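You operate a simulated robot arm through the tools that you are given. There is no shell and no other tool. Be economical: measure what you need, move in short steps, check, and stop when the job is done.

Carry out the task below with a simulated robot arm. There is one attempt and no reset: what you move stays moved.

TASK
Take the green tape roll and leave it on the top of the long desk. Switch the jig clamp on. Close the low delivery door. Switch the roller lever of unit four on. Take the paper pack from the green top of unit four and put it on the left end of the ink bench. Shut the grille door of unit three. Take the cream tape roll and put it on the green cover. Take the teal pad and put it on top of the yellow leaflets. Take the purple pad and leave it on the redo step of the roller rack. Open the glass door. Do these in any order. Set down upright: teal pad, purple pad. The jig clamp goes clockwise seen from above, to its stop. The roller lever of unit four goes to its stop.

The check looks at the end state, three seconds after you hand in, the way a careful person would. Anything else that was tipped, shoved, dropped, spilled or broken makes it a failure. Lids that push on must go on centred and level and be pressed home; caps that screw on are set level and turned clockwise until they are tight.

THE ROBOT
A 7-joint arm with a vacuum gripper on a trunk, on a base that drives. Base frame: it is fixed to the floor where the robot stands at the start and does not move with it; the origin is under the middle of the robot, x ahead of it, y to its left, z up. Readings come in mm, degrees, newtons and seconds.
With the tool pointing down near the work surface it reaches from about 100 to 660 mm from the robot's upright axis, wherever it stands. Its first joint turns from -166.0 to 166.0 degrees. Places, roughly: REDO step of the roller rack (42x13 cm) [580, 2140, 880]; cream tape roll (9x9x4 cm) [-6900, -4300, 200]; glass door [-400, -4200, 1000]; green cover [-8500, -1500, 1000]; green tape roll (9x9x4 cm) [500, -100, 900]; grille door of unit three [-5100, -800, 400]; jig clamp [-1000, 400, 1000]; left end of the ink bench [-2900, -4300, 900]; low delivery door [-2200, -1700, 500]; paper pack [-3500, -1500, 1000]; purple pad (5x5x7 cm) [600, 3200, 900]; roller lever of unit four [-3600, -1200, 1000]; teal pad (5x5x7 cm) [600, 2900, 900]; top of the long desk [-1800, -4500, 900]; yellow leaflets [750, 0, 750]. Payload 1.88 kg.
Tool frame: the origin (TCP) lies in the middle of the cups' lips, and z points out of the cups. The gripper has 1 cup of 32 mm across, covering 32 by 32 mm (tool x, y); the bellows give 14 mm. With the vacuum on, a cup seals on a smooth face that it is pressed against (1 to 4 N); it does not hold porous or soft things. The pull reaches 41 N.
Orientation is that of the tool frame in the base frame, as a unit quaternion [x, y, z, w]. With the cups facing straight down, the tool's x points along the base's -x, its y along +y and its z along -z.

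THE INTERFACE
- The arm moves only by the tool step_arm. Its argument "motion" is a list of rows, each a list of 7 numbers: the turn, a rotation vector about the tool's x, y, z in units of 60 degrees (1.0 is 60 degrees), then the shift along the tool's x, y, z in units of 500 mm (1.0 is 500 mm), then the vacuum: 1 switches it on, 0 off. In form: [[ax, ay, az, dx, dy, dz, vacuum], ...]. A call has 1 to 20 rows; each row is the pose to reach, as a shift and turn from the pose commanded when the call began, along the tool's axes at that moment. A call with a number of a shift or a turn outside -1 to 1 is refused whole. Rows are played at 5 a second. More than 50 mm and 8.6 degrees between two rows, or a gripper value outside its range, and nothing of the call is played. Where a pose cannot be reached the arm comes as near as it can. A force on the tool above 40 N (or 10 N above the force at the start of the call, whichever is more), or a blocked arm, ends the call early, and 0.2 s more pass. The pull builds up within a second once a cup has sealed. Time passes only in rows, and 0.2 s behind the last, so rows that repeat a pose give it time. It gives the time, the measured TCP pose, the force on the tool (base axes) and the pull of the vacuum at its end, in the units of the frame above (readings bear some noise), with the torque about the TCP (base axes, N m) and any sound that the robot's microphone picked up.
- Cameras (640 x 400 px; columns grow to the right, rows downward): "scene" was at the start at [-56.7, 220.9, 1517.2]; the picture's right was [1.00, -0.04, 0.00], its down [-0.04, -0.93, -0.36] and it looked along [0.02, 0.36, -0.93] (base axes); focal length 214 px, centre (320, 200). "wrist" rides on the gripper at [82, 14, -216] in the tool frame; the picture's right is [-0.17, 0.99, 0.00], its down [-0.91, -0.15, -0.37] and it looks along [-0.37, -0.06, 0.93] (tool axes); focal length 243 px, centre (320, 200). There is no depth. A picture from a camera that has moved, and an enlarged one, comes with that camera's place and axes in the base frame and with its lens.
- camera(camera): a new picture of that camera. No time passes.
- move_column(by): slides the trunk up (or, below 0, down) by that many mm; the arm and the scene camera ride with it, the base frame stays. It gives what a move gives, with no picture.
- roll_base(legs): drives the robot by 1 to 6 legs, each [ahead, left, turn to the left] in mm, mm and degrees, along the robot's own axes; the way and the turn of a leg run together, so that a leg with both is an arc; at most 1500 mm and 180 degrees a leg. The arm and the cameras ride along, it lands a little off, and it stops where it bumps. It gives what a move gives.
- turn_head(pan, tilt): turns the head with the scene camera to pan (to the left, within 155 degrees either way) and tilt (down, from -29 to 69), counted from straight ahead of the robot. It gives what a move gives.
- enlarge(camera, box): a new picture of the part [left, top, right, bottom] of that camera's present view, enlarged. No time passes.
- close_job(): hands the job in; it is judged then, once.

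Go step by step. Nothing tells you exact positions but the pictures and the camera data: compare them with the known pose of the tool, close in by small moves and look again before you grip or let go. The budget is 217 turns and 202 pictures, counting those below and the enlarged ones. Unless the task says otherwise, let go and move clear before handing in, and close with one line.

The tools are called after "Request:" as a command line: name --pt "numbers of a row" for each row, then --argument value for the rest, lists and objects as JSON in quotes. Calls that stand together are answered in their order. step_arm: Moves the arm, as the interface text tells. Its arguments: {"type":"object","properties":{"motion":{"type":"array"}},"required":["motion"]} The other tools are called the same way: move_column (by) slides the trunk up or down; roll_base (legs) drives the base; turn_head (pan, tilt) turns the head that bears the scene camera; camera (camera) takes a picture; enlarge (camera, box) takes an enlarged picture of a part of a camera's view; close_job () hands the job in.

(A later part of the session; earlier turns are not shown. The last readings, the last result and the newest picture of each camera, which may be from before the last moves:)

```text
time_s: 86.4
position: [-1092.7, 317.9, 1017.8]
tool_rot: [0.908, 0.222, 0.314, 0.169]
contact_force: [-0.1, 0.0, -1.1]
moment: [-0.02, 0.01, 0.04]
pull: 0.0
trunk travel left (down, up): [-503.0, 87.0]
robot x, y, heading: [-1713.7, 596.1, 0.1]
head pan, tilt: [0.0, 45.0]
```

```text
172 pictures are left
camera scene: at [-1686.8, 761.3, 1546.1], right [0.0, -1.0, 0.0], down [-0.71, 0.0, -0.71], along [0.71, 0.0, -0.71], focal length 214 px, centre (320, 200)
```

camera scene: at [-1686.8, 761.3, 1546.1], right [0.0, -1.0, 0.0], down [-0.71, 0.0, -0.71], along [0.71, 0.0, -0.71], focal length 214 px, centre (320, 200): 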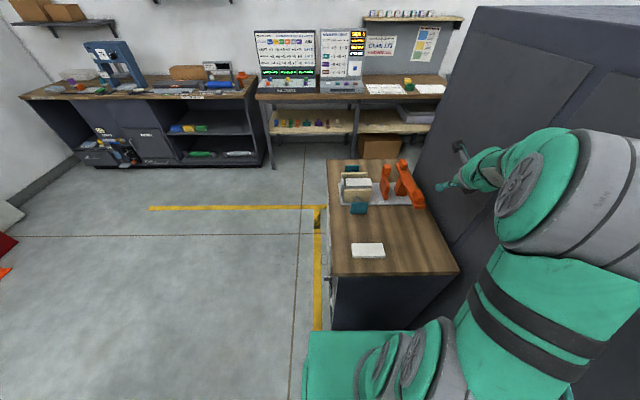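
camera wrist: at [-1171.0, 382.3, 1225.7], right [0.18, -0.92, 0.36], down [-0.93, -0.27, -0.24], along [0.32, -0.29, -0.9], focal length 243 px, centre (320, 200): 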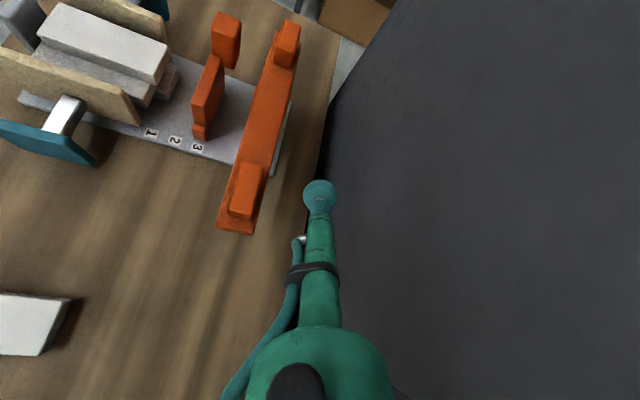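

The cup is in the gap behind the knob. Descend and push +y along the lever's arc for the first ~30°.

Request:
step_arm --pt "0 0 0 -0.035 -0.031 0.052 0" --pt "0 0 0 -0.067 -0.061 0.102 0" --pt "0 0 0 -0.033 -0.118 0.09 0" --pt "0 0 0 0.001 -0.174 0.079 0" --pt "0 0 0 0.038 -0.226 0.072 0" --pt "0 0 0 0.081 -0.276 0.072 0"

Request:
camera --camera "wrist"

```text
time_s: 87.8
position: [-1080.5, 452.0, 951.6]
tool_rot: [0.908, 0.223, 0.313, 0.168]
contact_force: [-0.8, 0.1, 0.7]
moment: [0.0, -0.05, 0.0]
pull: 0.0
trunk travel left (down, up): [-503.0, 87.0]
robot x, y, heading: [-1708.8, 598.5, 0.1]
head pan, tilt: [0.0, 45.0]
```

```text
171 pictures are left
camera wrist: at [-1158.8, 516.8, 1160.5], right [0.18, -0.92, 0.36], down [-0.93, -0.27, -0.24], along [0.32, -0.29, -0.9], focal length 243 px, centre (320, 200)
```

wrist: 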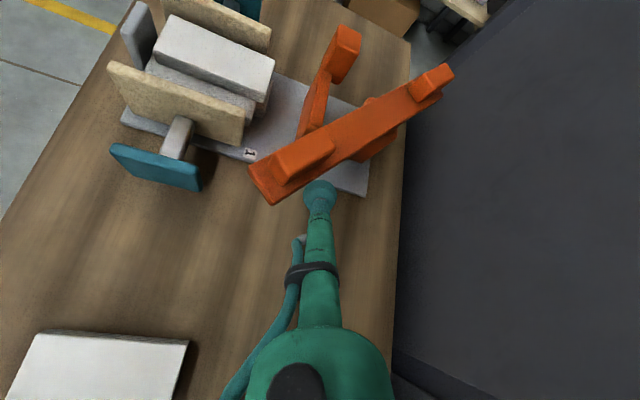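

The lever has turned ~40° clockwise. Continue the arc toward its stop.

Request:
step_arm --pt "0 0 0 0.032 0.005 0.024 0" --pt "0 0 0 0.063 0.01 0.048 0" --pt "0 0 0 0.102 -0.014 0.059 0" --pt "0 0 0 0.147 -0.036 0.076 0" --pt "0 0 0 0.195 -0.051 0.099 0"

Request:
camera --camera "wrist"

```text
time_s: 89.0
position: [-991.0, 512.2, 951.6]
tool_rot: [0.908, 0.223, 0.313, 0.167]
contact_force: [-0.2, 0.2, 0.3]
moment: [0.0, 0.0, 0.0]
pull: 0.0
out of reach, approached as far as the arm can: row 2
trunk travel left (down, up): [-503.0, 87.0]
robot x, y, heading: [-1707.9, 594.0, -0.3]
head pan, tilt: [0.0, 45.0]
```

```text
170 pictures are left
camera wrist: at [-1069.0, 577.1, 1159.7], right [0.18, -0.92, 0.36], down [-0.93, -0.27, -0.24], along [0.32, -0.29, -0.9], focal length 243 px, centre (320, 200)
```

wrist: 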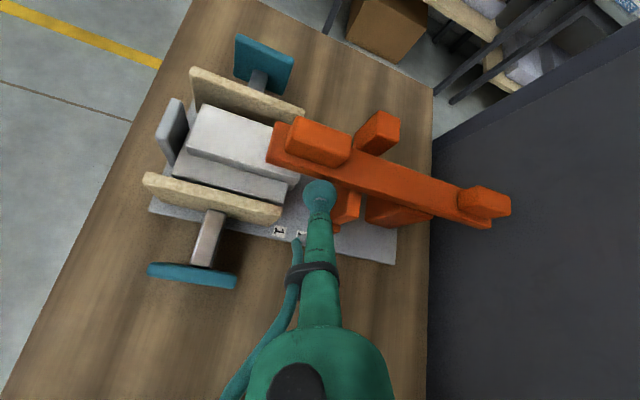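

The lever now lies roughly along +y over the work block, no force yet. Push further +x in small steps until it meets its stop.

Request:
step_arm --pt "0 0 0 0.014 0.006 0.013 0" --pt "0 0 0 0.028 0.012 0.026 0" --pt "0 0 0 0.042 0.018 0.039 0" --pt "0 0 0 0.056 0.024 0.052 0" --pt "0 0 0 0.07 0.03 0.065 0"

Request:
camera --camera "wrist"

```text
time_s: 90.0
position: [-965.9, 510.2, 946.5]
tool_rot: [0.909, 0.223, 0.307, 0.171]
contact_force: [-26.7, 3.6, 12.0]
moment: [-0.04, -0.33, 0.18]
pull: 0.1
trunk travel left (down, up): [-503.0, 87.0]
robot x, y, heading: [-1712.5, 595.2, -0.0]
head pan, tilt: [0.0, 45.0]
stopped in row 4: the force on the tool passed its limit at 49 N (the readings are from after the stop); the commanded pose is now the measured one
```

```text
169 pictures are left
camera wrist: at [-1039.9, 577.1, 1155.6], right [0.18, -0.92, 0.36], down [-0.93, -0.27, -0.23], along [0.31, -0.3, -0.91], focal length 243 px, centre (320, 200)
```

wrist: 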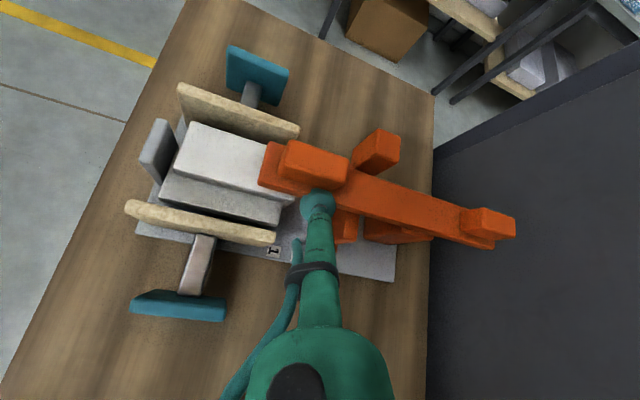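

Firm stop reached at 49 N: the clamp is on. Back off and lift clear.

Request:
step_arm --pt "0 0 0 -0.042 -0.018 -0.039 0" --pt "0 0 0 -0.084 -0.036 -0.077 0" --pt "0 0 0 -0.05 -0.005 -0.13 0" --pt "0 0 0 0 0.04 -0.205 0" --pt "0 0 0 0.055 0.089 -0.286 0"

Request:
camera --camera "wrist"

```text
refused: row 4 steps farther than a row can; nothing moved
```

```text
168 pictures are left
camera wrist: at [-1039.9, 577.1, 1155.6], right [0.18, -0.92, 0.36], down [-0.93, -0.27, -0.23], along [0.31, -0.3, -0.91], focal length 243 px, centre (320, 200)
```

wrist: 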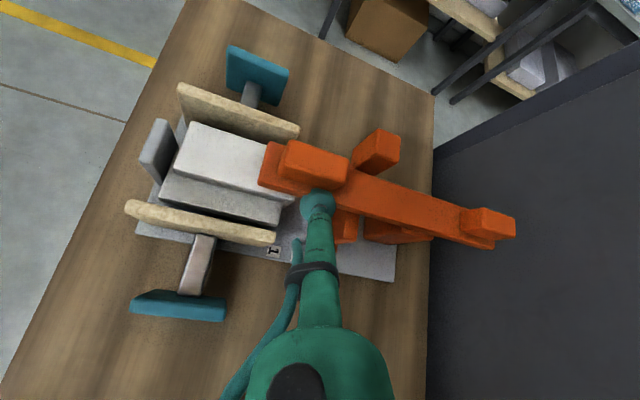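

Request:
step_arm --pt "0 0 0 -0.042 -0.018 -0.039 0" --pt "0 0 0 -0.084 -0.036 -0.077 0" --pt "0 0 0 -0.044 0 -0.137 0" --pt "0 0 0 -0.005 0.035 -0.197 0" --pt "0 0 0 0.035 0.071 -0.257 0" --pt "0 0 0 0.075 0.107 -0.317 0"

Request:
camera --camera "wrist"

```text
time_s: 91.4
position: [-1027.0, 518.8, 1065.2]
tool_rot: [0.909, 0.224, 0.307, 0.169]
contact_force: [1.1, -0.9, -0.1]
moment: [0.01, -0.03, 0.01]
pull: 0.1
out of reach, approached as far as the arm can: row 5, 6
trunk travel left (down, up): [-503.0, 87.0]
robot x, y, heading: [-1708.4, 598.1, 0.1]
head pan, tilt: [0.0, 45.0]
```

```text
167 pictures are left
camera wrist: at [-1101.9, 585.8, 1273.9], right [0.18, -0.92, 0.36], down [-0.93, -0.27, -0.23], along [0.31, -0.3, -0.9], focal length 243 px, centre (320, 200)
```

wrist: 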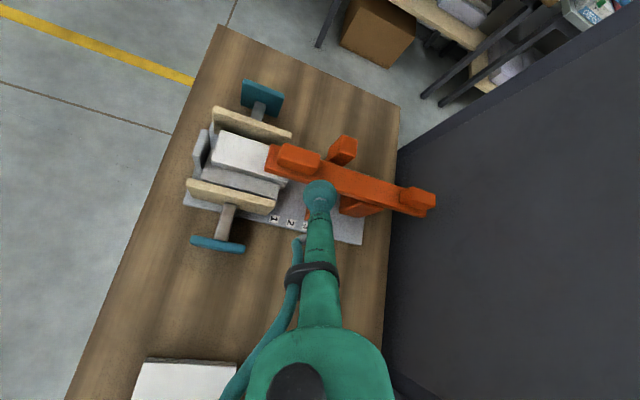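

The clamp is on and the jig is undisturbed. Now set a compact travel posture: tool straight down, closer in.

Request:
step_arm --pt "0.066 -0.074 0 -0.041 -0.029 -0.058 0" --pt "0.133 -0.147 0 -0.081 -0.058 -0.116 0" --pt "0.199 -0.221 0 -0.122 -0.087 -0.174 0" --pt "0.265 -0.295 0 -0.163 -0.116 -0.231 0" --pt "0.331 -0.369 0 -0.204 -0.145 -0.289 0" --pt "0.398 -0.442 0 -0.244 -0.174 -0.347 0" --pt "0.464 -0.516 0 -0.285 -0.203 -0.405 0"

Request:
step_arm --pt "0 0 -0.13 0 0 0 0" --pt "0 0 -0.26 0 0 0 0" --pt "0 0 -0.39 0 0 0 0" --pt "0 0 -0.52 0 0 0 0" --pt "0 0 -0.65 0 0 0 0" --pt "0 0 -0.78 0 0 0 0" --pt "0 0 -0.91 0 0 0 0"

```text
time_s: 93.0
position: [-1213.5, 567.9, 945.3]
tool_rot: [0.953, 0.234, 0.132, 0.139]
contact_force: [-0.1, 0.6, 0.2]
moment: [0.01, 0.01, 0.02]
pull: 0.0
out of reach, approached as far as the arm can: row 1, 2, 3, 4, 5, 6, 7
trunk travel left (down, up): [-503.0, 87.0]
robot x, y, heading: [-1708.9, 597.4, 0.3]
head pan, tilt: [0.0, 45.0]
```

```text
time_s: 94.6
position: [-1211.2, 568.9, 939.9]
tool_rot: [0.74, 0.645, 0.054, 0.184]
contact_force: [0.6, 0.5, -0.5]
moment: [-0.01, 0.01, 0.01]
pull: 0.0
trunk travel left (down, up): [-503.0, 87.0]
robot x, y, heading: [-1713.4, 594.4, 0.1]
head pan, tilt: [0.0, 45.0]
```

It stopped short (22° tilt) – some joint limit. I'll try again to level and raise from here.

Request:
step_arm --pt "0.067 0.031 0 -0.008 0.016 -0.044 0" --pt "0.134 0.062 0 -0.015 0.033 -0.089 0" --pt "0.2 0.092 0 -0.023 0.049 -0.133 0" --pt "0.267 0.123 0 -0.03 0.066 -0.178 0" --pt "0.334 0.154 0 -0.038 0.082 -0.222 0"

Request:
turn_head --pan -35 --tilt 45

Request:
camera --camera "scene"

```text
time_s: 95.8
position: [-1211.4, 569.3, 940.1]
tool_rot: [0.74, 0.645, 0.053, 0.184]
contact_force: [0.2, 0.6, -0.2]
moment: [-0.01, 0.02, 0.0]
pull: 0.0
out of reach, approached as far as the arm can: row 1, 2, 3, 4, 5
trunk travel left (down, up): [-503.0, 87.0]
robot x, y, heading: [-1708.7, 597.0, 0.2]
head pan, tilt: [0.0, 45.0]
```

```text
time_s: 96.8
position: [-1211.8, 568.1, 940.5]
tool_rot: [0.74, 0.645, 0.054, 0.184]
contact_force: [-0.1, 0.0, 0.5]
moment: [-0.01, -0.03, 0.02]
pull: 0.0
trunk travel left (down, up): [-503.0, 87.0]
robot x, y, heading: [-1711.1, 597.4, -0.1]
head pan, tilt: [-35.0, 45.0]
```

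```text
166 pictures are left
camera scene: at [-1702.1, 714.6, 1546.1], right [-0.57, -0.82, 0.0], down [-0.58, 0.41, -0.71], along [0.58, -0.41, -0.71], focal length 214 px, centre (320, 200)
```

scene: 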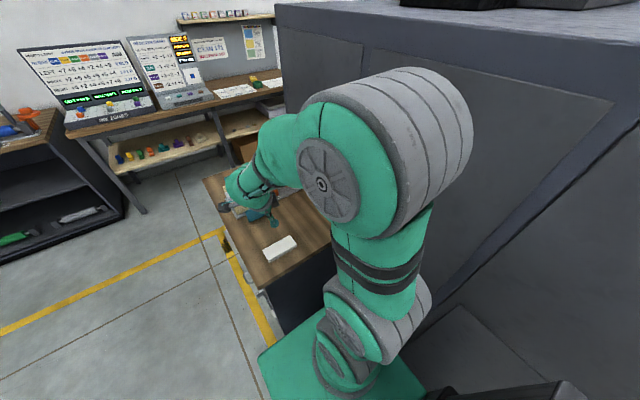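

Elbow-up posture looks fine. I test which motion is limited: raise only, then level only.

Request:
step_arm --pt "0 0 0 -0.008 0.016 -0.044 0" --pt "0 0 0 -0.015 0.033 -0.089 0"

Request:
step_arm --pt "0.067 0.031 0 0 0 0 0" --pt "0.134 0.062 0 0 0 0 0"

Request:
step_arm --pt "0 0 0 0.01 0.08 0 0" --pt "0 0 0 0.02 0.16 0.03 0"

```text
time_s: 97.4
position: [-1210.8, 568.5, 945.6]
tool_rot: [0.74, 0.645, 0.053, 0.184]
contact_force: [0.1, -0.9, -0.5]
moment: [-0.03, -0.01, -0.01]
pull: 0.0
out of reach, approached as far as the arm can: row 1, 2
trunk travel left (down, up): [-503.0, 87.0]
robot x, y, heading: [-1710.2, 592.7, 0.0]
head pan, tilt: [-35.0, 45.0]
```

```text
time_s: 98.0
position: [-1210.5, 568.5, 945.7]
tool_rot: [0.74, 0.645, 0.053, 0.183]
contact_force: [0.6, -0.2, -0.8]
moment: [-0.03, -0.03, 0.01]
pull: 0.1
out of reach, approached as far as the arm can: row 1, 2
trunk travel left (down, up): [-503.0, 87.0]
robot x, y, heading: [-1710.8, 594.4, -0.0]
head pan, tilt: [-35.0, 45.0]
```

```text
time_s: 98.6
position: [-1144.1, 569.1, 933.3]
tool_rot: [0.739, 0.645, 0.054, 0.185]
contact_force: [0.7, 0.1, 0.1]
moment: [0.0, -0.06, 0.0]
pull: 0.1
out of reach, approached as far as the arm can: row 1, 2
trunk travel left (down, up): [-503.0, 87.0]
robot x, y, heading: [-1709.8, 598.9, -0.1]
head pan, tilt: [-35.0, 45.0]
```

The wrist seems to have flipped (joint 6 at its end) during the over-the-top move. I'll raise the column, drive out to open floor and un-flip the wrist there.

Request:
move_column --by 80

Request:
roll_base --legs '[[-40, 420, 0], [1450, 130, 0]]'

Request:
turn_head --pan -35 --tilt 35

Request:
camera --camera "scene"

Request:
camera --camera "wrist"

```text
time_s: 99.7
position: [-1145.4, 568.3, 1014.7]
tool_rot: [0.739, 0.645, 0.053, 0.185]
contact_force: [-0.1, 0.0, 0.1]
moment: [0.0, 0.0, -0.02]
pull: 0.1
trunk travel left (down, up): [-583.0, 7.0]
robot x, y, heading: [-1706.1, 596.6, -0.1]
head pan, tilt: [-35.0, 45.0]
```

```text
time_s: 109.2
position: [273.9, 1150.2, 1014.1]
tool_rot: [0.73, 0.656, 0.055, 0.184]
contact_force: [-0.5, -0.1, -0.4]
moment: [-0.02, -0.02, -0.02]
pull: 0.1
trunk travel left (down, up): [-583.0, 7.0]
robot x, y, heading: [-291.5, 1162.6, 1.6]
head pan, tilt: [-35.0, 45.0]
```

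```text
time_s: 109.9
position: [274.6, 1151.5, 1013.3]
tool_rot: [0.729, 0.657, 0.056, 0.184]
contact_force: [0.4, 0.1, -0.3]
moment: [-0.01, 0.01, -0.01]
pull: 0.0
trunk travel left (down, up): [-583.0, 7.0]
robot x, y, heading: [-292.7, 1161.5, 2.1]
head pan, tilt: [-35.0, 35.0]
```

```text
165 pictures are left
camera scene: at [-282.2, 1275.2, 1640.9], right [-0.55, -0.84, 0.0], down [-0.48, 0.31, -0.82], along [0.69, -0.45, -0.57], focal length 214 px, centre (320, 200)
```

scene: 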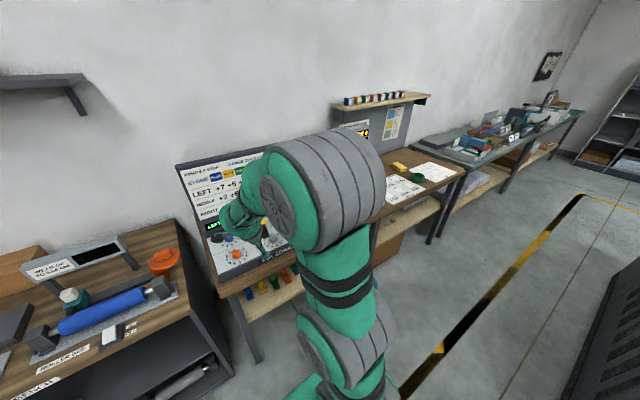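

```text
164 pictures are left
camera wrist: at [228.0, 1270.8, 1205.8], right [0.9, -0.23, 0.36], down [-0.39, -0.81, 0.44], along [0.19, -0.54, -0.82], focal length 243 px, centre (320, 200)
```

wrist: 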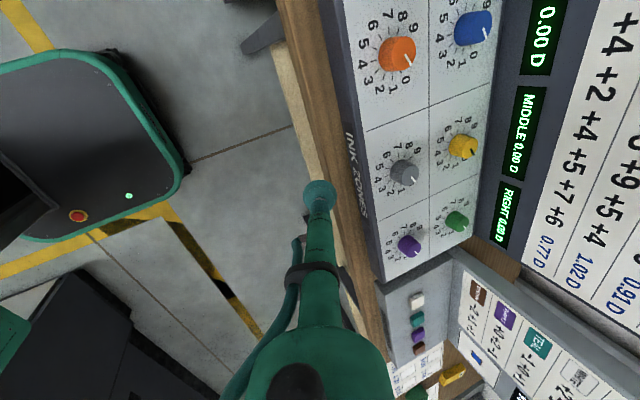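

I back away from the console to open floor, then rotate the tool up through alignment with the forearm to the other side.

Request:
roll_base --legs '[[-480, 20, -2]]'

Request:
step_arm --pt "-0.109 0.071 0 0.038 0.059 -0.005 0" --pt "-0.218 0.142 0 0.076 0.117 -0.019 0" --pt "-0.327 0.213 0 0.113 0.173 -0.043 0" --pt "-0.436 0.283 0 0.147 0.226 -0.075 0" --pt "-0.545 0.354 0 0.178 0.275 -0.116 0"

Request:
step_arm --pt "-0.109 0.071 0 0.038 0.059 -0.005 0" --pt "-0.218 0.142 0 0.076 0.117 -0.019 0" --pt "-0.327 0.213 0 0.113 0.173 -0.043 0" --pt "-0.436 0.283 0 0.147 0.226 -0.075 0" --pt "-0.545 0.354 0 0.178 0.275 -0.116 0"

Request:
camera --camera "scene"

```text
time_s: 112.7
position: [-202.0, 1145.3, 1013.9]
tool_rot: [0.74, 0.644, 0.053, 0.185]
contact_force: [0.3, -0.5, -0.5]
moment: [-0.03, 0.0, 0.0]
pull: 0.0
trunk travel left (down, up): [-583.0, 7.0]
robot x, y, heading: [-768.3, 1174.7, 0.1]
head pan, tilt: [-35.0, 35.0]
```

```text
time_s: 113.9
position: [-73.5, 1229.9, 1100.8]
tool_rot: [0.635, 0.627, 0.365, 0.264]
contact_force: [0.9, -0.8, 0.3]
moment: [0.0, 0.0, 0.01]
pull: 0.1
trunk travel left (down, up): [-583.0, 7.0]
robot x, y, heading: [-768.6, 1176.1, 0.1]
head pan, tilt: [-35.0, 35.0]
```

```text
time_s: 115.1
position: [-45.1, 1304.2, 1256.2]
tool_rot: [0.458, 0.536, 0.636, 0.314]
contact_force: [-0.4, -0.2, 0.1]
moment: [0.02, -0.05, 0.04]
pull: 0.0
trunk travel left (down, up): [-583.0, 7.0]
robot x, y, heading: [-770.4, 1172.3, 0.3]
head pan, tilt: [-35.0, 35.0]
```

```text
163 pictures are left
camera scene: at [-754.4, 1287.5, 1640.9], right [-0.57, -0.82, 0.0], down [-0.47, 0.33, -0.82], along [0.67, -0.47, -0.57], focal length 214 px, centre (320, 200)
```

scene: 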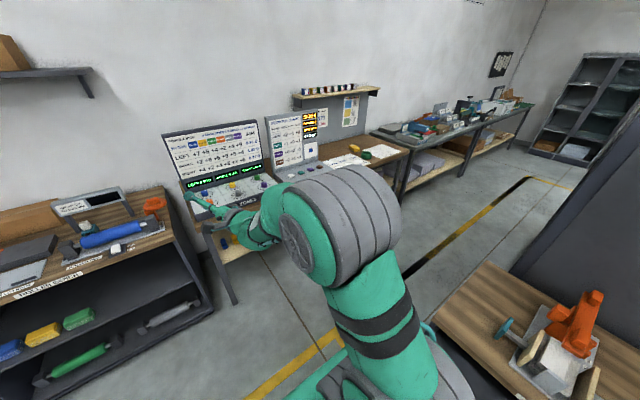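

Tool is now bent upward of the forearm line. Next turn it around the forearm axis (coning) to bring the bend downward; first 60°.

Request:
step_arm --pt "-0.037 -0.063 0.101 -0.036 0.018 -0.002 0" --pt "-0.075 -0.127 0.202 -0.073 0.033 -0.006 0" --pt "-0.112 -0.19 0.303 -0.11 0.043 -0.014 0" --pt "-0.149 -0.254 0.404 -0.149 0.049 -0.024 0" --pt "-0.186 -0.317 0.505 -0.186 0.05 -0.037 0" --pt "-0.224 -0.38 0.606 -0.223 0.047 -0.053 0" --pt "-0.261 -0.444 0.707 -0.258 0.04 -0.071 0" --pt "-0.298 -0.507 0.808 -0.291 0.028 -0.09 0"

```text
time_s: 116.9
position: [-37.7, 1088.2, 1213.8]
tool_rot: [0.72, 0.126, 0.653, 0.198]
contact_force: [0.1, 0.1, 0.2]
moment: [-0.02, -0.02, -0.04]
pull: 0.1
out of reach, approached as far as the arm can: row 5, 6, 7, 8
trunk travel left (down, up): [-583.0, 7.0]
robot x, y, heading: [-768.5, 1168.5, 0.2]
head pan, tilt: [-35.0, 35.0]
```

It reached a limit in that sense, so I turn the other way: back 60° and on.

Request:
step_arm --pt "0.037 0.063 -0.101 0.033 -0.022 -0.002 0" --pt "0.075 0.127 -0.202 0.064 -0.047 -0.006 0" --pt "0.112 0.19 -0.303 0.091 -0.076 -0.014 0" --pt "0.149 0.254 -0.404 0.115 -0.106 -0.024 0" --pt "0.186 0.317 -0.505 0.135 -0.138 -0.037 0" --pt "0.224 0.38 -0.606 0.15 -0.172 -0.053 0" --pt "0.261 0.444 -0.707 0.16 -0.206 -0.071 0" --pt "0.298 0.507 -0.808 0.166 -0.241 -0.09 0"

Request:
step_arm --pt "0.037 0.063 -0.101 0.033 -0.022 -0.002 0" --pt "0.075 0.127 -0.202 0.064 -0.047 -0.006 0" --pt "0.112 0.19 -0.303 0.091 -0.076 -0.014 0" --pt "0.149 0.254 -0.404 0.115 -0.106 -0.024 0" --pt "0.186 0.317 -0.505 0.135 -0.138 -0.037 0" --pt "0.224 0.38 -0.606 0.15 -0.172 -0.053 0" --pt "0.261 0.444 -0.707 0.16 -0.206 -0.071 0" --pt "0.298 0.507 -0.808 0.166 -0.241 -0.09 0"

Request:
step_arm --pt "0.037 0.063 -0.101 0.033 -0.022 -0.002 0" --pt "0.075 0.127 -0.202 0.064 -0.047 -0.006 0" --pt "0.112 0.19 -0.303 0.091 -0.076 -0.014 0" --pt "0.149 0.254 -0.404 0.115 -0.106 -0.024 0" --pt "0.186 0.317 -0.505 0.135 -0.138 -0.037 0" --pt "0.224 0.38 -0.606 0.15 -0.172 -0.053 0" --pt "0.261 0.444 -0.707 0.16 -0.206 -0.071 0" --pt "0.298 0.507 -0.808 0.166 -0.241 -0.09 0"

Request:
camera --camera "scene"

```text
time_s: 118.7
position: [-67.5, 1236.7, 1238.8]
tool_rot: [0.435, 0.548, 0.649, 0.298]
contact_force: [0.1, 0.7, 1.1]
moment: [-0.03, 0.01, -0.02]
pull: 0.2
trunk travel left (down, up): [-583.0, 7.0]
robot x, y, heading: [-769.6, 1174.6, 0.1]
head pan, tilt: [-35.0, 35.0]
```

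```text
time_s: 120.5
position: [-154.0, 1314.8, 1140.7]
tool_rot: [0.037, 0.823, 0.471, 0.316]
contact_force: [0.1, -0.1, -0.3]
moment: [-0.02, 0.02, 0.02]
pull: 0.0
trunk travel left (down, up): [-583.0, 7.0]
robot x, y, heading: [-770.5, 1171.7, 0.4]
head pan, tilt: [-35.0, 35.0]
```

```text
time_s: 122.3
position: [-216.5, 1245.3, 1019.3]
tool_rot: [-0.375, 0.877, 0.167, 0.25]
contact_force: [0.1, 0.2, 0.9]
moment: [0.01, -0.01, 0.03]
pull: 0.2
trunk travel left (down, up): [-583.0, 7.0]
robot x, y, heading: [-765.8, 1172.8, 0.1]
head pan, tilt: [-35.0, 35.0]
```

```text
162 pictures are left
camera scene: at [-754.5, 1287.4, 1640.9], right [-0.57, -0.82, 0.0], down [-0.47, 0.33, -0.82], along [0.67, -0.47, -0.57], focal length 214 px, centre (320, 200)
```

scene: 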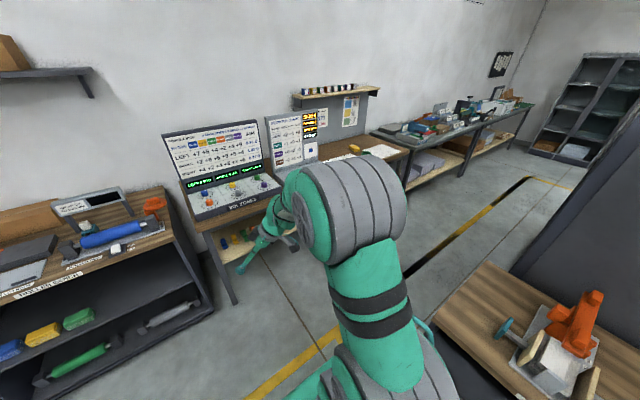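

The bend is now downward with the camera on the robot's side. Try leveling the tool to straight down.

Request:
step_arm --pt "0.021 0.115 0 0.041 -0.008 -0.044 0" --pt "0.043 0.229 0 0.082 -0.016 -0.088 0" --pt "0.064 0.344 0 0.124 -0.023 -0.132 0" --pt "0.086 0.458 0 0.165 -0.031 -0.176 0" --pt "0.107 0.573 0 0.206 -0.039 -0.22 0"

```text
time_s: 123.5
position: [-298.9, 1122.7, 1048.5]
tool_rot: [-0.391, 0.92, 0.0, 0.001]
contact_force: [-0.9, 1.1, -0.3]
moment: [0.04, 0.0, -0.03]
pull: 0.0
trunk travel left (down, up): [-583.0, 7.0]
robot x, y, heading: [-767.6, 1168.9, -0.0]
head pan, tilt: [-35.0, 35.0]
```

The wrist is un-flipped; the tool points straight down. Rotate yaw so tool x faces the robot (aligned frame), and then head for the pads.

Request:
step_arm --pt "0 0 0.128 0 0 0 0" --pt "0 0 0.256 0 0 0 0" --pt "0 0 0.383 0 0 0 0" --pt "0 0 0.511 0 0 0 0" --pt "0 0 0.639 0 0 0 0" --pt "0 0 0.767 0 0 0 0"

Request:
step_arm --pt "0 0 0 0.04 0 -0.05 0" --pt "0 0 0 0.08 0 -0.1 0" --pt "0 0 0 0.12 0 -0.15 0"

Request:
turn_head --pan 50 --tilt 25

Request:
camera --camera "scene"

```text
time_s: 124.9
position: [-298.5, 1122.0, 1047.6]
tool_rot: [0.001, 1.0, 0.001, 0.0]
contact_force: [0.5, 0.2, -0.3]
moment: [0.01, -0.02, 0.03]
pull: 0.0
trunk travel left (down, up): [-583.0, 7.0]
robot x, y, heading: [-769.2, 1173.3, 0.0]
head pan, tilt: [-35.0, 35.0]
```

```text
time_s: 125.7
position: [-359.0, 1118.7, 1124.1]
tool_rot: [-0.001, 1.0, 0.0, -0.001]
contact_force: [-0.3, 0.5, -0.7]
moment: [-0.01, 0.0, -0.02]
pull: 0.1
trunk travel left (down, up): [-583.0, 7.0]
robot x, y, heading: [-769.5, 1174.7, -0.0]
head pan, tilt: [-35.0, 35.0]
```

```text
time_s: 127.3
position: [-358.3, 1120.6, 1125.3]
tool_rot: [0.0, 1.0, 0.001, -0.001]
contact_force: [0.0, 0.3, -0.1]
moment: [0.04, 0.0, 0.0]
pull: 0.0
trunk travel left (down, up): [-583.0, 7.0]
robot x, y, heading: [-767.8, 1175.1, 0.2]
head pan, tilt: [50.0, 25.0]
```

```text
161 pictures are left
camera scene: at [-767.6, 1408.5, 1656.7], right [0.77, -0.64, 0.0], down [-0.27, -0.32, -0.91], along [0.58, 0.69, -0.42], focal length 214 px, centre (320, 200)
```

scene: 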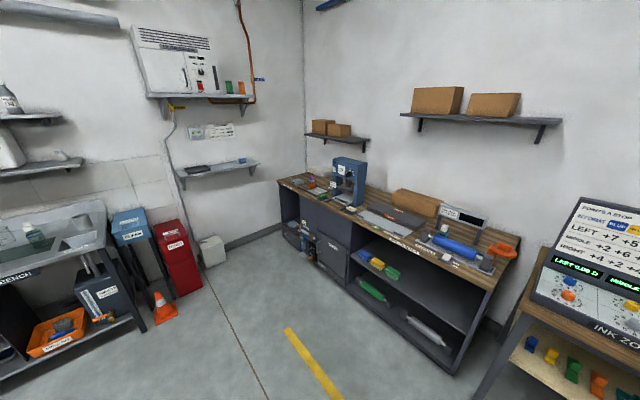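

Floor toward the roller-rack bench is clear; bench front is around x≈450. Drive to about (30, 2950), facing the bench.

Request:
roll_base --legs '[[400, 900, 0], [390, 880, 0]]'

Request:
turn_head --pan 0 --tilt 45

Request:
camera --camera "scene"

Request:
camera --camera "wrist"

```text
time_s: 136.8
position: [393.4, 2838.0, 1123.4]
tool_rot: [0.007, 1.0, 0.001, 0.0]
contact_force: [-0.4, 0.1, 0.3]
moment: [0.02, 0.04, -0.04]
pull: 0.1
trunk travel left (down, up): [-583.0, 7.0]
robot x, y, heading: [-15.0, 2897.9, -1.0]
head pan, tilt: [50.0, 25.0]
stopped in leg 2: the robot was blocked; the commanded pose is now the measured one
```

```text
time_s: 138.0
position: [393.9, 2837.8, 1125.4]
tool_rot: [0.008, 1.0, 0.001, -0.001]
contact_force: [-0.6, 0.2, -0.5]
moment: [0.01, -0.01, -0.02]
pull: 0.1
trunk travel left (down, up): [-583.0, 7.0]
robot x, y, heading: [-14.1, 2898.2, -1.2]
head pan, tilt: [0.0, 45.0]
```

```text
160 pictures are left
camera scene: at [11.8, 3062.2, 1626.1], right [-0.02, -1.0, 0.0], down [-0.71, 0.01, -0.71], along [0.71, -0.01, -0.71], focal length 214 px, centre (320, 200)
```

scene: 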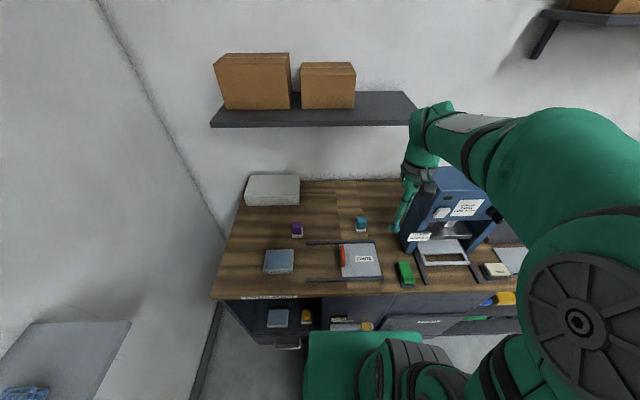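

```text
159 pictures are left
camera wrist: at [312.3, 2851.6, 1340.4], right [0.18, 0.98, 0.0], down [0.91, -0.17, 0.37], along [0.37, -0.07, -0.93], focal length 243 px, centre (320, 200)
```

wrist: 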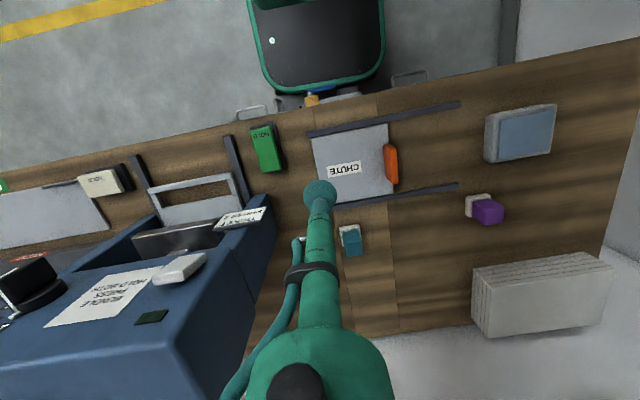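

I bumped lightly at x≈-15. Pads seen: teal ≈(593,2864), purple ≈(568,3140). I back off a little and zoom in.

Request:
roll_base --legs '[[-25, 80, 1]]'

Request:
enlarge --camera "wrist" --box '[300, 130, 460, 230]'

Request:
enlarge --camera "scene" --box '[240, 180, 400, 280]'

```text
time_s: 139.1
position: [370.6, 2925.9, 1123.6]
tool_rot: [-0.001, 1.0, 0.001, -0.002]
contact_force: [0.9, 0.2, -0.1]
moment: [0.01, 0.05, 0.01]
pull: 0.1
trunk travel left (down, up): [-583.0, 7.0]
robot x, y, heading: [-38.6, 2976.9, 0.3]
head pan, tilt: [0.0, 45.0]
```

```text
4.00 times, centred on (380, 180) of wrist
camera zoom: at [288.3, 2937.9, 1340.5], right [0.16, 0.99, 0.0], down [0.92, -0.15, 0.37], along [0.37, -0.06, -0.93], focal length 970 px, centre (80, 280)
```

zoom: 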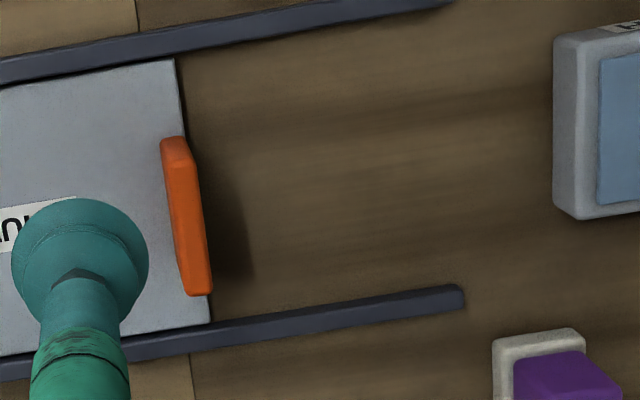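

```text
4.00 times, centred on (320, 230) of scene
camera zoom: at [-16.2, 3142.7, 1626.0], right [0.0, -1.0, 0.0], down [-0.71, 0.0, -0.71], along [0.71, 0.0, -0.71], focal length 858 px, centre (320, 80)
```

zoom: 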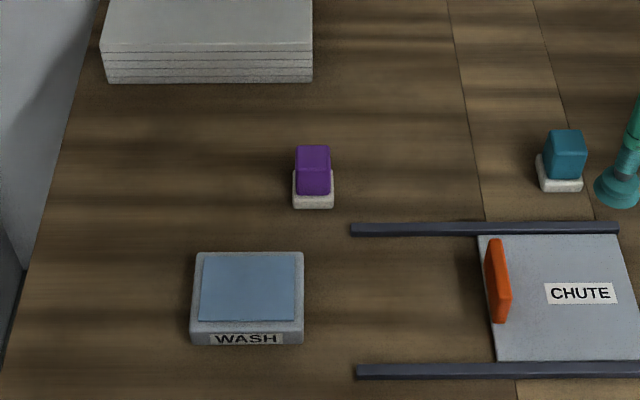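

Both pads have a flat coloured top about 4 cm. Purple top ≈(593,3149). Shift left to line up, and bring the tool above it.

Request:
roll_base --legs '[[10, 150, 0]]'

Request:
step_arm --pt "0 0 0 -0.08 0.02 0 0" --pt "0 0 0 -0.16 0.04 0 0" --pt "0 0 0 -0.24 0.06 0 0" --pt "0 0 0 -0.32 0.08 0.02 0" --pt "0 0 0 -0.38 0.1 0.1 0" --pt "0 0 0 -0.4 0.1 0.18 0"

Request:
camera --camera "wrist"

```text
time_s: 140.5
position: [381.0, 3076.3, 1125.7]
tool_rot: [0.002, 1.0, 0.002, -0.001]
contact_force: [-0.5, 0.2, 0.7]
moment: [-0.03, -0.01, -0.02]
pull: 0.1
trunk travel left (down, up): [-583.0, 7.0]
robot x, y, heading: [-27.3, 3131.4, -0.0]
head pan, tilt: [0.0, 45.0]
```

```text
refused: row 5 steps farther than a row can; nothing moved
```

```text
156 pictures are left
camera wrist: at [298.3, 3088.3, 1340.4], right [0.17, 0.99, 0.0], down [0.91, -0.16, 0.37], along [0.37, -0.06, -0.93], focal length 243 px, centre (320, 200)
```

wrist: 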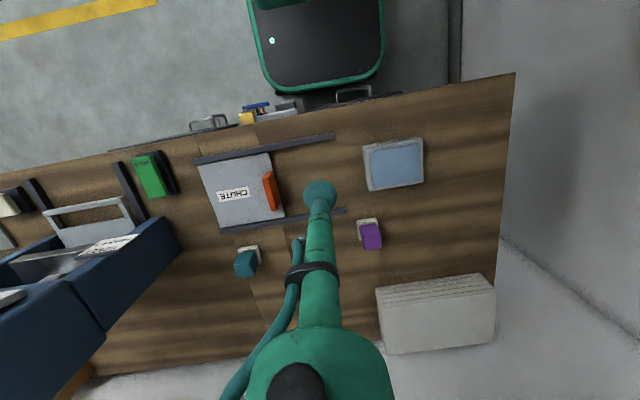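

Request:
step_arm --pt "0 0 0 -0.078 0.03 0 0" --pt "0 0 0 -0.156 0.059 0 0" --pt "0 0 0 -0.234 0.089 0 0" --pt "0 0 0 -0.312 0.118 0.03 0" --pt "0 0 0 -0.39 0.148 0.06 0" --pt "0 0 0 -0.39 0.148 0.15 0" --pt "0 0 0 -0.39 0.148 0.24 0" --pt "0 0 0 -0.39 0.148 0.3 0"

Request:
camera --camera "wrist"

```text
time_s: 142.3
position: [573.7, 3148.8, 968.9]
tool_rot: [0.003, 1.0, 0.001, -0.001]
contact_force: [-0.6, 0.7, 0.3]
moment: [-0.02, 0.03, 0.02]
pull: 0.0
trunk travel left (down, up): [-583.0, 7.0]
robot x, y, heading: [-31.1, 3128.8, -0.4]
head pan, tilt: [0.0, 45.0]
```

```text
155 pictures are left
camera wrist: at [492.0, 3161.5, 1185.8], right [0.17, 0.99, 0.0], down [0.91, -0.16, 0.37], along [0.37, -0.06, -0.93], focal length 243 px, centre (320, 200)
```

wrist: 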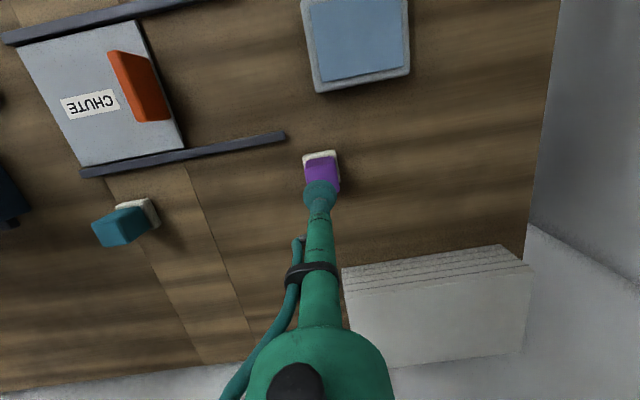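

The cup is right over the purple top. Lower to just above it and verify.

Request:
step_arm --pt "0 0 0 0 0 0.04 0" --pt "0 0 0 0 0 0.08 0" --pt "0 0 0 0 0 0.1 0"

Request:
enlarge --camera "wrist" --box '[240, 130, 400, 230]'

Request:
enlarge --camera "scene" --box '[260, 180, 420, 280]'

```text
time_s: 143.1
position: [575.0, 3149.8, 921.3]
tool_rot: [0.002, 1.0, 0.001, 0.0]
contact_force: [0.6, 0.9, 0.2]
moment: [0.02, 0.03, -0.03]
pull: 0.0
trunk travel left (down, up): [-583.0, 7.0]
robot x, y, heading: [-27.0, 3127.8, -0.5]
head pan, tilt: [0.0, 45.0]
```

```text
4.00 times, centred on (320, 180) of wrist
camera zoom: at [493.5, 3163.0, 1138.4], right [0.17, 0.99, 0.0], down [0.91, -0.16, 0.37], along [0.37, -0.06, -0.93], focal length 970 px, centre (320, 280)
```

zoom: 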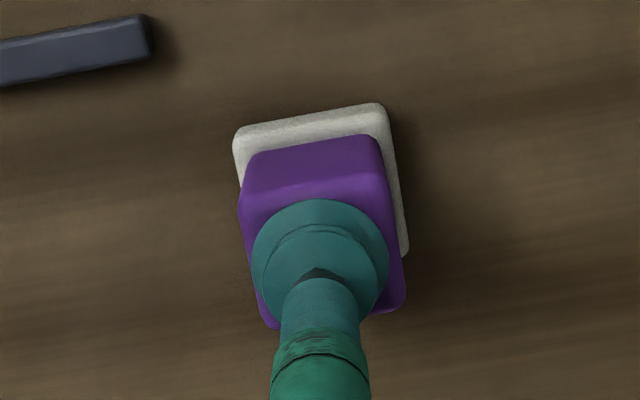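

```text
4.00 times, centred on (340, 230) of scene
camera zoom: at [-4.4, 3295.3, 1626.1], right [0.0, -1.0, 0.0], down [-0.71, 0.0, -0.71], along [0.71, 0.0, -0.71], focal length 858 px, centre (240, 80)
```

zoom: 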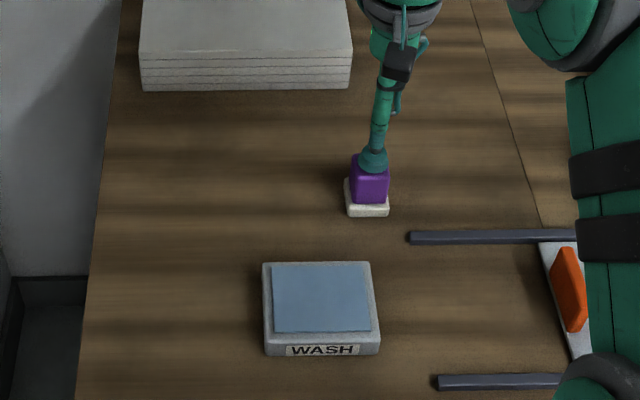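

Centred well on the pad's top. Lower with vacuum on until contact.

Request:
step_arm --pt "0 0 0 0 0 0.01 1" --pt "0 0 0 0 0 0.02 1" --pt "0 0 0 0 0 0.03 1" --pt "0 0 0 0 0 0.04 1" --pt "0 0 0 0 0 0.04 1" --pt "0 0 0 0 0 0.04 1"

```text
time_s: 144.5
position: [574.5, 3149.3, 905.2]
tool_rot: [0.002, 1.0, 0.001, 0.002]
contact_force: [0.4, 5.4, 28.8]
moment: [-0.01, -0.07, -0.02]
pull: 41.1
trunk travel left (down, up): [-583.0, 7.0]
robot x, y, heading: [-28.1, 3131.4, -0.2]
head pan, tilt: [0.0, 45.0]
```

Sealed (pull 41 N). Lift it.

Request:
step_arm --pt "0 0 0 0 0 -0.02 1" --pt "0 0 0 0 0 -0.06 1" --pt "0 0 0 0 0 -0.14 1" --pt "0 0 0 0 0 -0.22 1" --pt "0 0 0 0.06 0 -0.3 1" --pt "0 0 0 0.14 0 -0.3 1" --pt "0 0 0 0.22 0 -0.3 1" --pt "0 0 0 0.3 0 -0.3 1"

Request:
turn_head --pan -60 --tilt 30

Request:
camera --camera "scene"

Request:
camera --camera "wrist"

```text
time_s: 146.3
position: [427.7, 3149.5, 1056.2]
tool_rot: [0.002, 1.0, 0.001, 0.0]
contact_force: [-0.5, 0.9, -0.3]
moment: [0.01, -0.02, 0.02]
pull: 40.6
trunk travel left (down, up): [-583.0, 7.0]
robot x, y, heading: [-21.9, 3132.1, -0.3]
head pan, tilt: [0.0, 45.0]
```

```text
time_s: 147.6
position: [427.4, 3149.8, 1055.7]
tool_rot: [0.001, 1.0, 0.001, -0.001]
contact_force: [0.4, -0.1, -0.6]
moment: [0.01, -0.01, 0.02]
pull: 40.4
trunk travel left (down, up): [-583.0, 7.0]
robot x, y, heading: [-27.1, 3131.6, -0.5]
head pan, tilt: [-60.0, 30.0]
```

```text
152 pictures are left
camera scene: at [-41.0, 3217.1, 1648.7], right [-0.87, -0.5, 0.0], down [-0.25, 0.43, -0.87], along [0.43, -0.75, -0.5], focal length 214 px, centre (320, 200)
```

scene: 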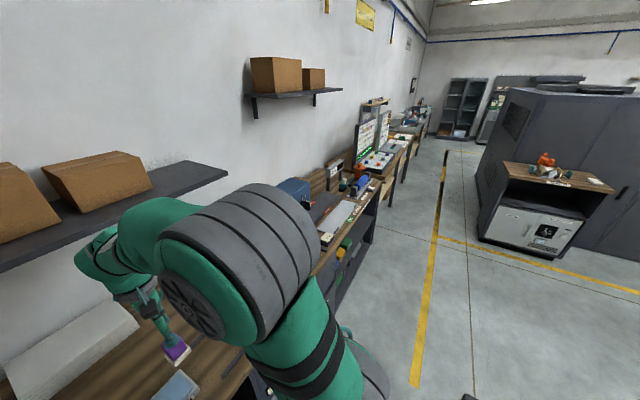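

```text
151 pictures are left
camera wrist: at [346.3, 3161.8, 1272.7], right [0.17, 0.99, 0.0], down [0.91, -0.16, 0.37], along [0.37, -0.06, -0.93], focal length 243 px, centre (320, 200)
```

wrist: 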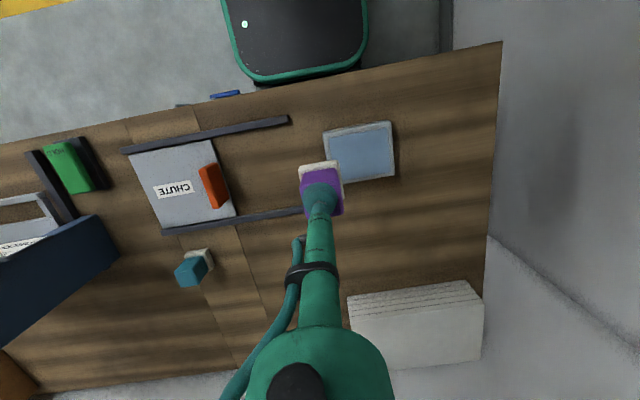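

Pad held. Back the base off and drive right to the roller rack's REDO step (y≈2140).

Request:
roll_base --legs '[[-170, 0, 0], [0, -930, 0]]'

Request:
turn_head --pan -10 --tilt 40

Request:
camera --camera "scene"

Request:
camera --camera "wrist"

```text
time_s: 153.6
position: [256.4, 2202.0, 1056.0]
tool_rot: [0.001, 1.0, 0.001, 0.0]
contact_force: [0.3, -0.6, -1.1]
moment: [0.02, 0.02, 0.0]
pull: 40.6
trunk travel left (down, up): [-583.0, 7.0]
robot x, y, heading: [-203.7, 2182.2, 0.0]
head pan, tilt: [-60.0, 30.0]
```

```text
time_s: 154.8
position: [255.3, 2203.1, 1055.6]
tool_rot: [0.0, 1.0, 0.001, -0.001]
contact_force: [0.0, 0.3, -1.7]
moment: [0.03, 0.02, -0.01]
pull: 40.7
trunk travel left (down, up): [-583.0, 7.0]
robot x, y, heading: [-200.4, 2184.9, -0.1]
head pan, tilt: [-10.0, 40.0]
```

```text
150 pictures are left
camera scene: at [-174.7, 2332.5, 1633.4], right [-0.18, -0.98, 0.0], down [-0.63, 0.11, -0.77], along [0.75, -0.14, -0.64], focal length 214 px, centre (320, 200)
```

scene: 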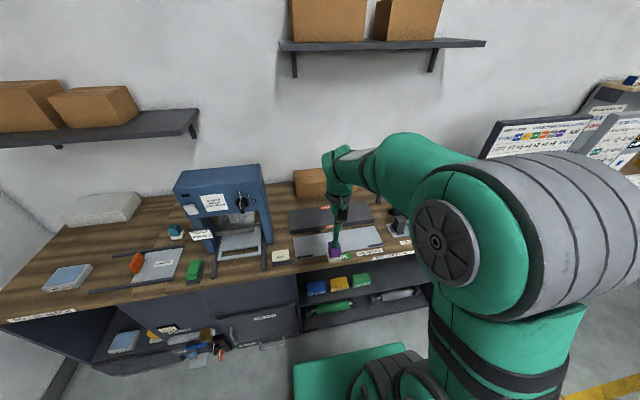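

```text
149 pictures are left
camera wrist: at [173.8, 2214.6, 1272.7], right [0.17, 0.99, 0.0], down [0.91, -0.16, 0.37], along [0.37, -0.06, -0.93], focal length 243 px, centre (320, 200)
```

wrist: 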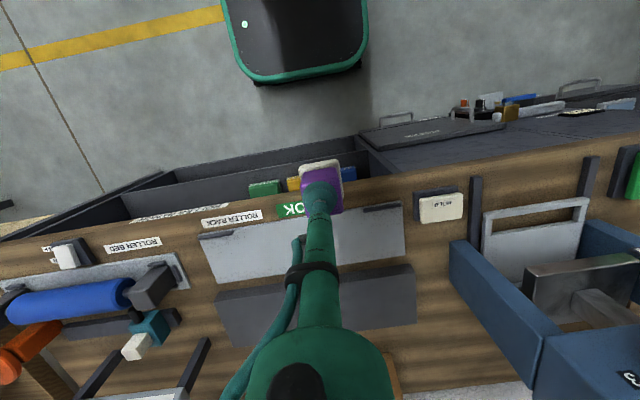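

The rack has an "OK" front step and a rear step. Zoom in to read the labels.

Request:
enlarge --camera "scene" --box '[270, 180, 430, 280]'

```text
4.00 times, centred on (350, 230) of scene
camera zoom: at [-174.7, 2332.5, 1633.4], right [-0.18, -0.98, 0.0], down [-0.63, 0.11, -0.77], along [0.75, -0.14, -0.64], focal length 858 px, centre (200, 80)
```

zoom: 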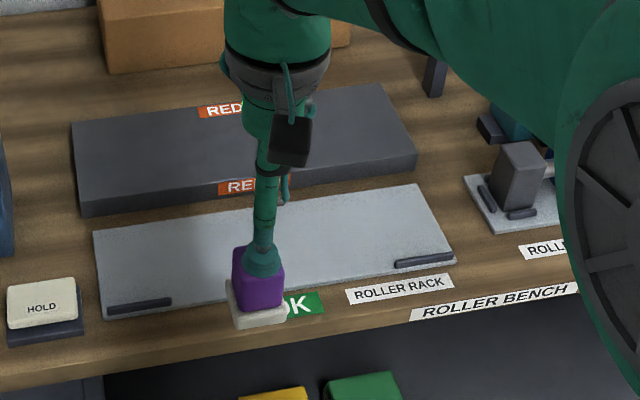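

REDO is the rear dark step, top ≈z 880, centre ≈(583,2139). Drive ahead and move the pad over it.

Request:
roll_base --legs '[[150, -30, 0]]'

Request:
step_arm --pt "0 0 0 -0.09 -0.01 0 1" --pt "0 0 0 -0.18 -0.02 0 1" --pt "0 0 0 -0.27 -0.03 0 1" --pt "0 0 0 -0.34 -0.03 0 1"

Request:
camera --camera "wrist"

Request:
camera --camera "scene"

```text
time_s: 156.1
position: [404.7, 2170.4, 1056.8]
tool_rot: [0.003, 1.0, 0.0, -0.001]
contact_force: [0.1, -0.8, -1.0]
moment: [-0.04, 0.03, 0.0]
pull: 40.4
trunk travel left (down, up): [-583.0, 7.0]
robot x, y, heading: [-48.7, 2150.8, -0.3]
head pan, tilt: [-10.0, 40.0]
```

```text
time_s: 157.1
position: [573.8, 2154.9, 1054.9]
tool_rot: [0.002, 1.0, 0.002, -0.001]
contact_force: [0.4, 0.3, -0.5]
moment: [-0.01, 0.05, 0.01]
pull: 40.5
trunk travel left (down, up): [-583.0, 7.0]
robot x, y, heading: [-53.1, 2153.3, -0.3]
head pan, tilt: [-10.0, 40.0]
```

```text
147 pictures are left
camera wrist: at [492.6, 2167.7, 1272.4], right [0.17, 0.99, 0.0], down [0.91, -0.16, 0.37], along [0.37, -0.06, -0.93], focal length 243 px, centre (320, 200)
```

wrist: 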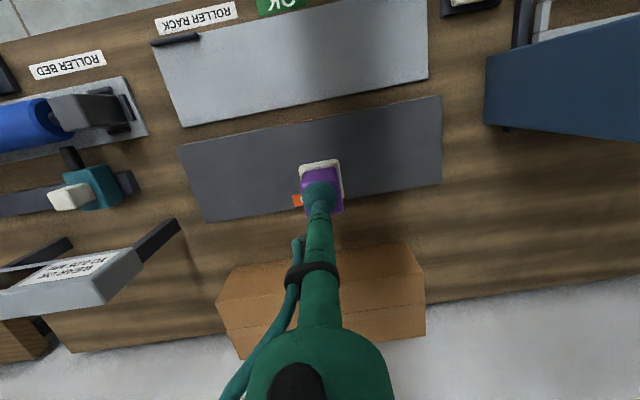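

```text
146 pictures are left
camera scene: at [-25.1, 2302.0, 1633.3], right [-0.18, -0.98, 0.0], down [-0.63, 0.12, -0.77], along [0.75, -0.14, -0.64], focal length 214 px, centre (320, 200)
```

scene: 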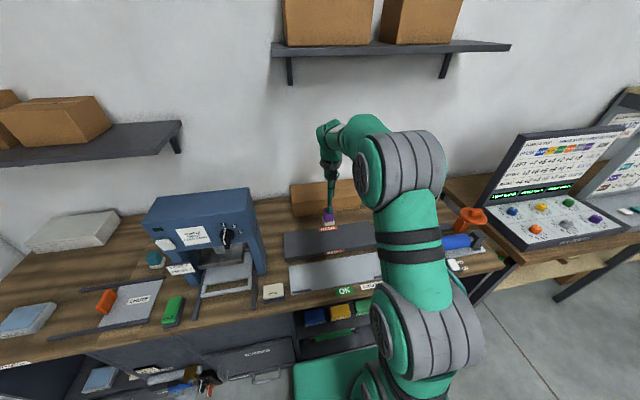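

Nearly centred on the REDO step. Fine-adjust and lower to just above.

Request:
step_arm --pt "0 0 0 -0.018 -0.01 0.06 1" --pt "0 0 0 -0.018 -0.01 0.12 1" --pt "0 0 0 -0.018 -0.01 0.16 1" --pt "0 0 0 -0.018 -0.01 0.17 1"

Request:
enlarge --camera "scene" --box '[270, 180, 430, 280]'

```text
time_s: 158.1
position: [583.6, 2149.9, 969.2]
tool_rot: [0.002, 1.0, 0.001, -0.001]
contact_force: [0.0, -0.8, -1.3]
moment: [0.01, -0.02, 0.02]
pull: 40.8
trunk travel left (down, up): [-583.0, 7.0]
robot x, y, heading: [-48.4, 2152.6, -0.4]
head pan, tilt: [-10.0, 40.0]
```

```text
4.00 times, centred on (350, 230) of scene
camera zoom: at [-25.5, 2302.0, 1633.4], right [-0.18, -0.98, 0.0], down [-0.63, 0.12, -0.77], along [0.75, -0.14, -0.64], focal length 858 px, centre (200, 80)
```

zoom: 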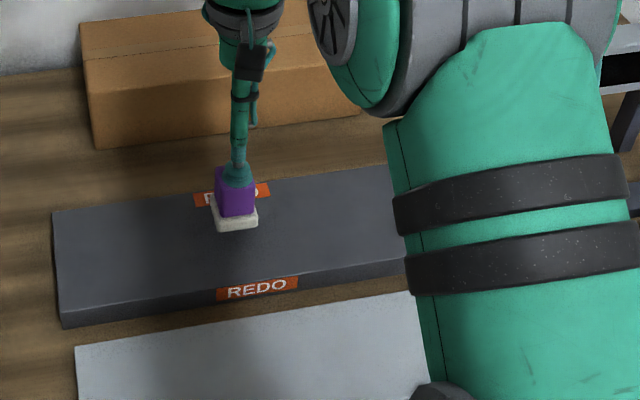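

Request:
step_arm --pt "0 0 0 0 0 0.01 1" --pt "0 0 0 0 0 0.02 1" --pt "0 0 0 0 0 0.026 1"

```text
time_s: 158.9
position: [583.3, 2150.2, 957.4]
tool_rot: [0.002, 1.0, 0.001, -0.001]
contact_force: [-1.0, 0.5, -0.5]
moment: [0.04, -0.02, -0.02]
pull: 40.9
trunk travel left (down, up): [-583.0, 7.0]
robot x, y, heading: [-53.7, 2151.0, -0.0]
head pan, tilt: [-10.0, 40.0]
```

Request:
step_arm --pt "0 0 0 0 0 0.006 1" --pt "0 0 0 0 0 0.012 1" --pt "0 0 0 0 0 0.018 1"

Request:
enlarge --camera "scene" --box '[290, 190, 370, 240]'

```text
time_s: 159.7
position: [583.6, 2150.5, 949.0]
tool_rot: [0.002, 1.0, 0.003, 0.0]
contact_force: [0.8, 0.4, -0.7]
moment: [-0.01, 0.0, -0.06]
pull: 40.3
trunk travel left (down, up): [-583.0, 7.0]
robot x, y, heading: [-50.0, 2154.0, -0.1]
head pan, tilt: [-10.0, 40.0]
```

```text
8.00 times, centred on (330, 215) of scene
camera zoom: at [-25.5, 2302.0, 1633.4], right [-0.18, -0.98, 0.0], down [-0.63, 0.12, -0.77], along [0.75, -0.14, -0.64], focal length 1716 px, centre (240, 80)
```

zoom: 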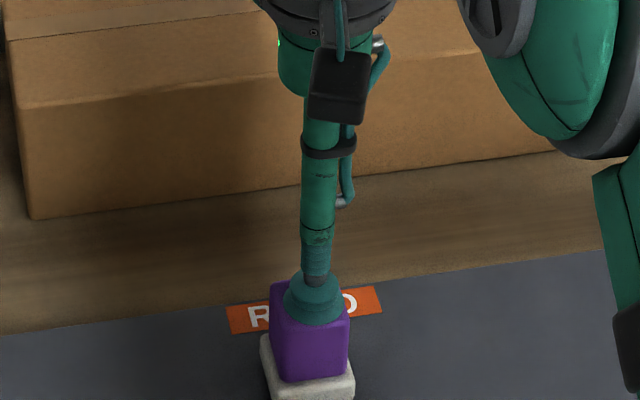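

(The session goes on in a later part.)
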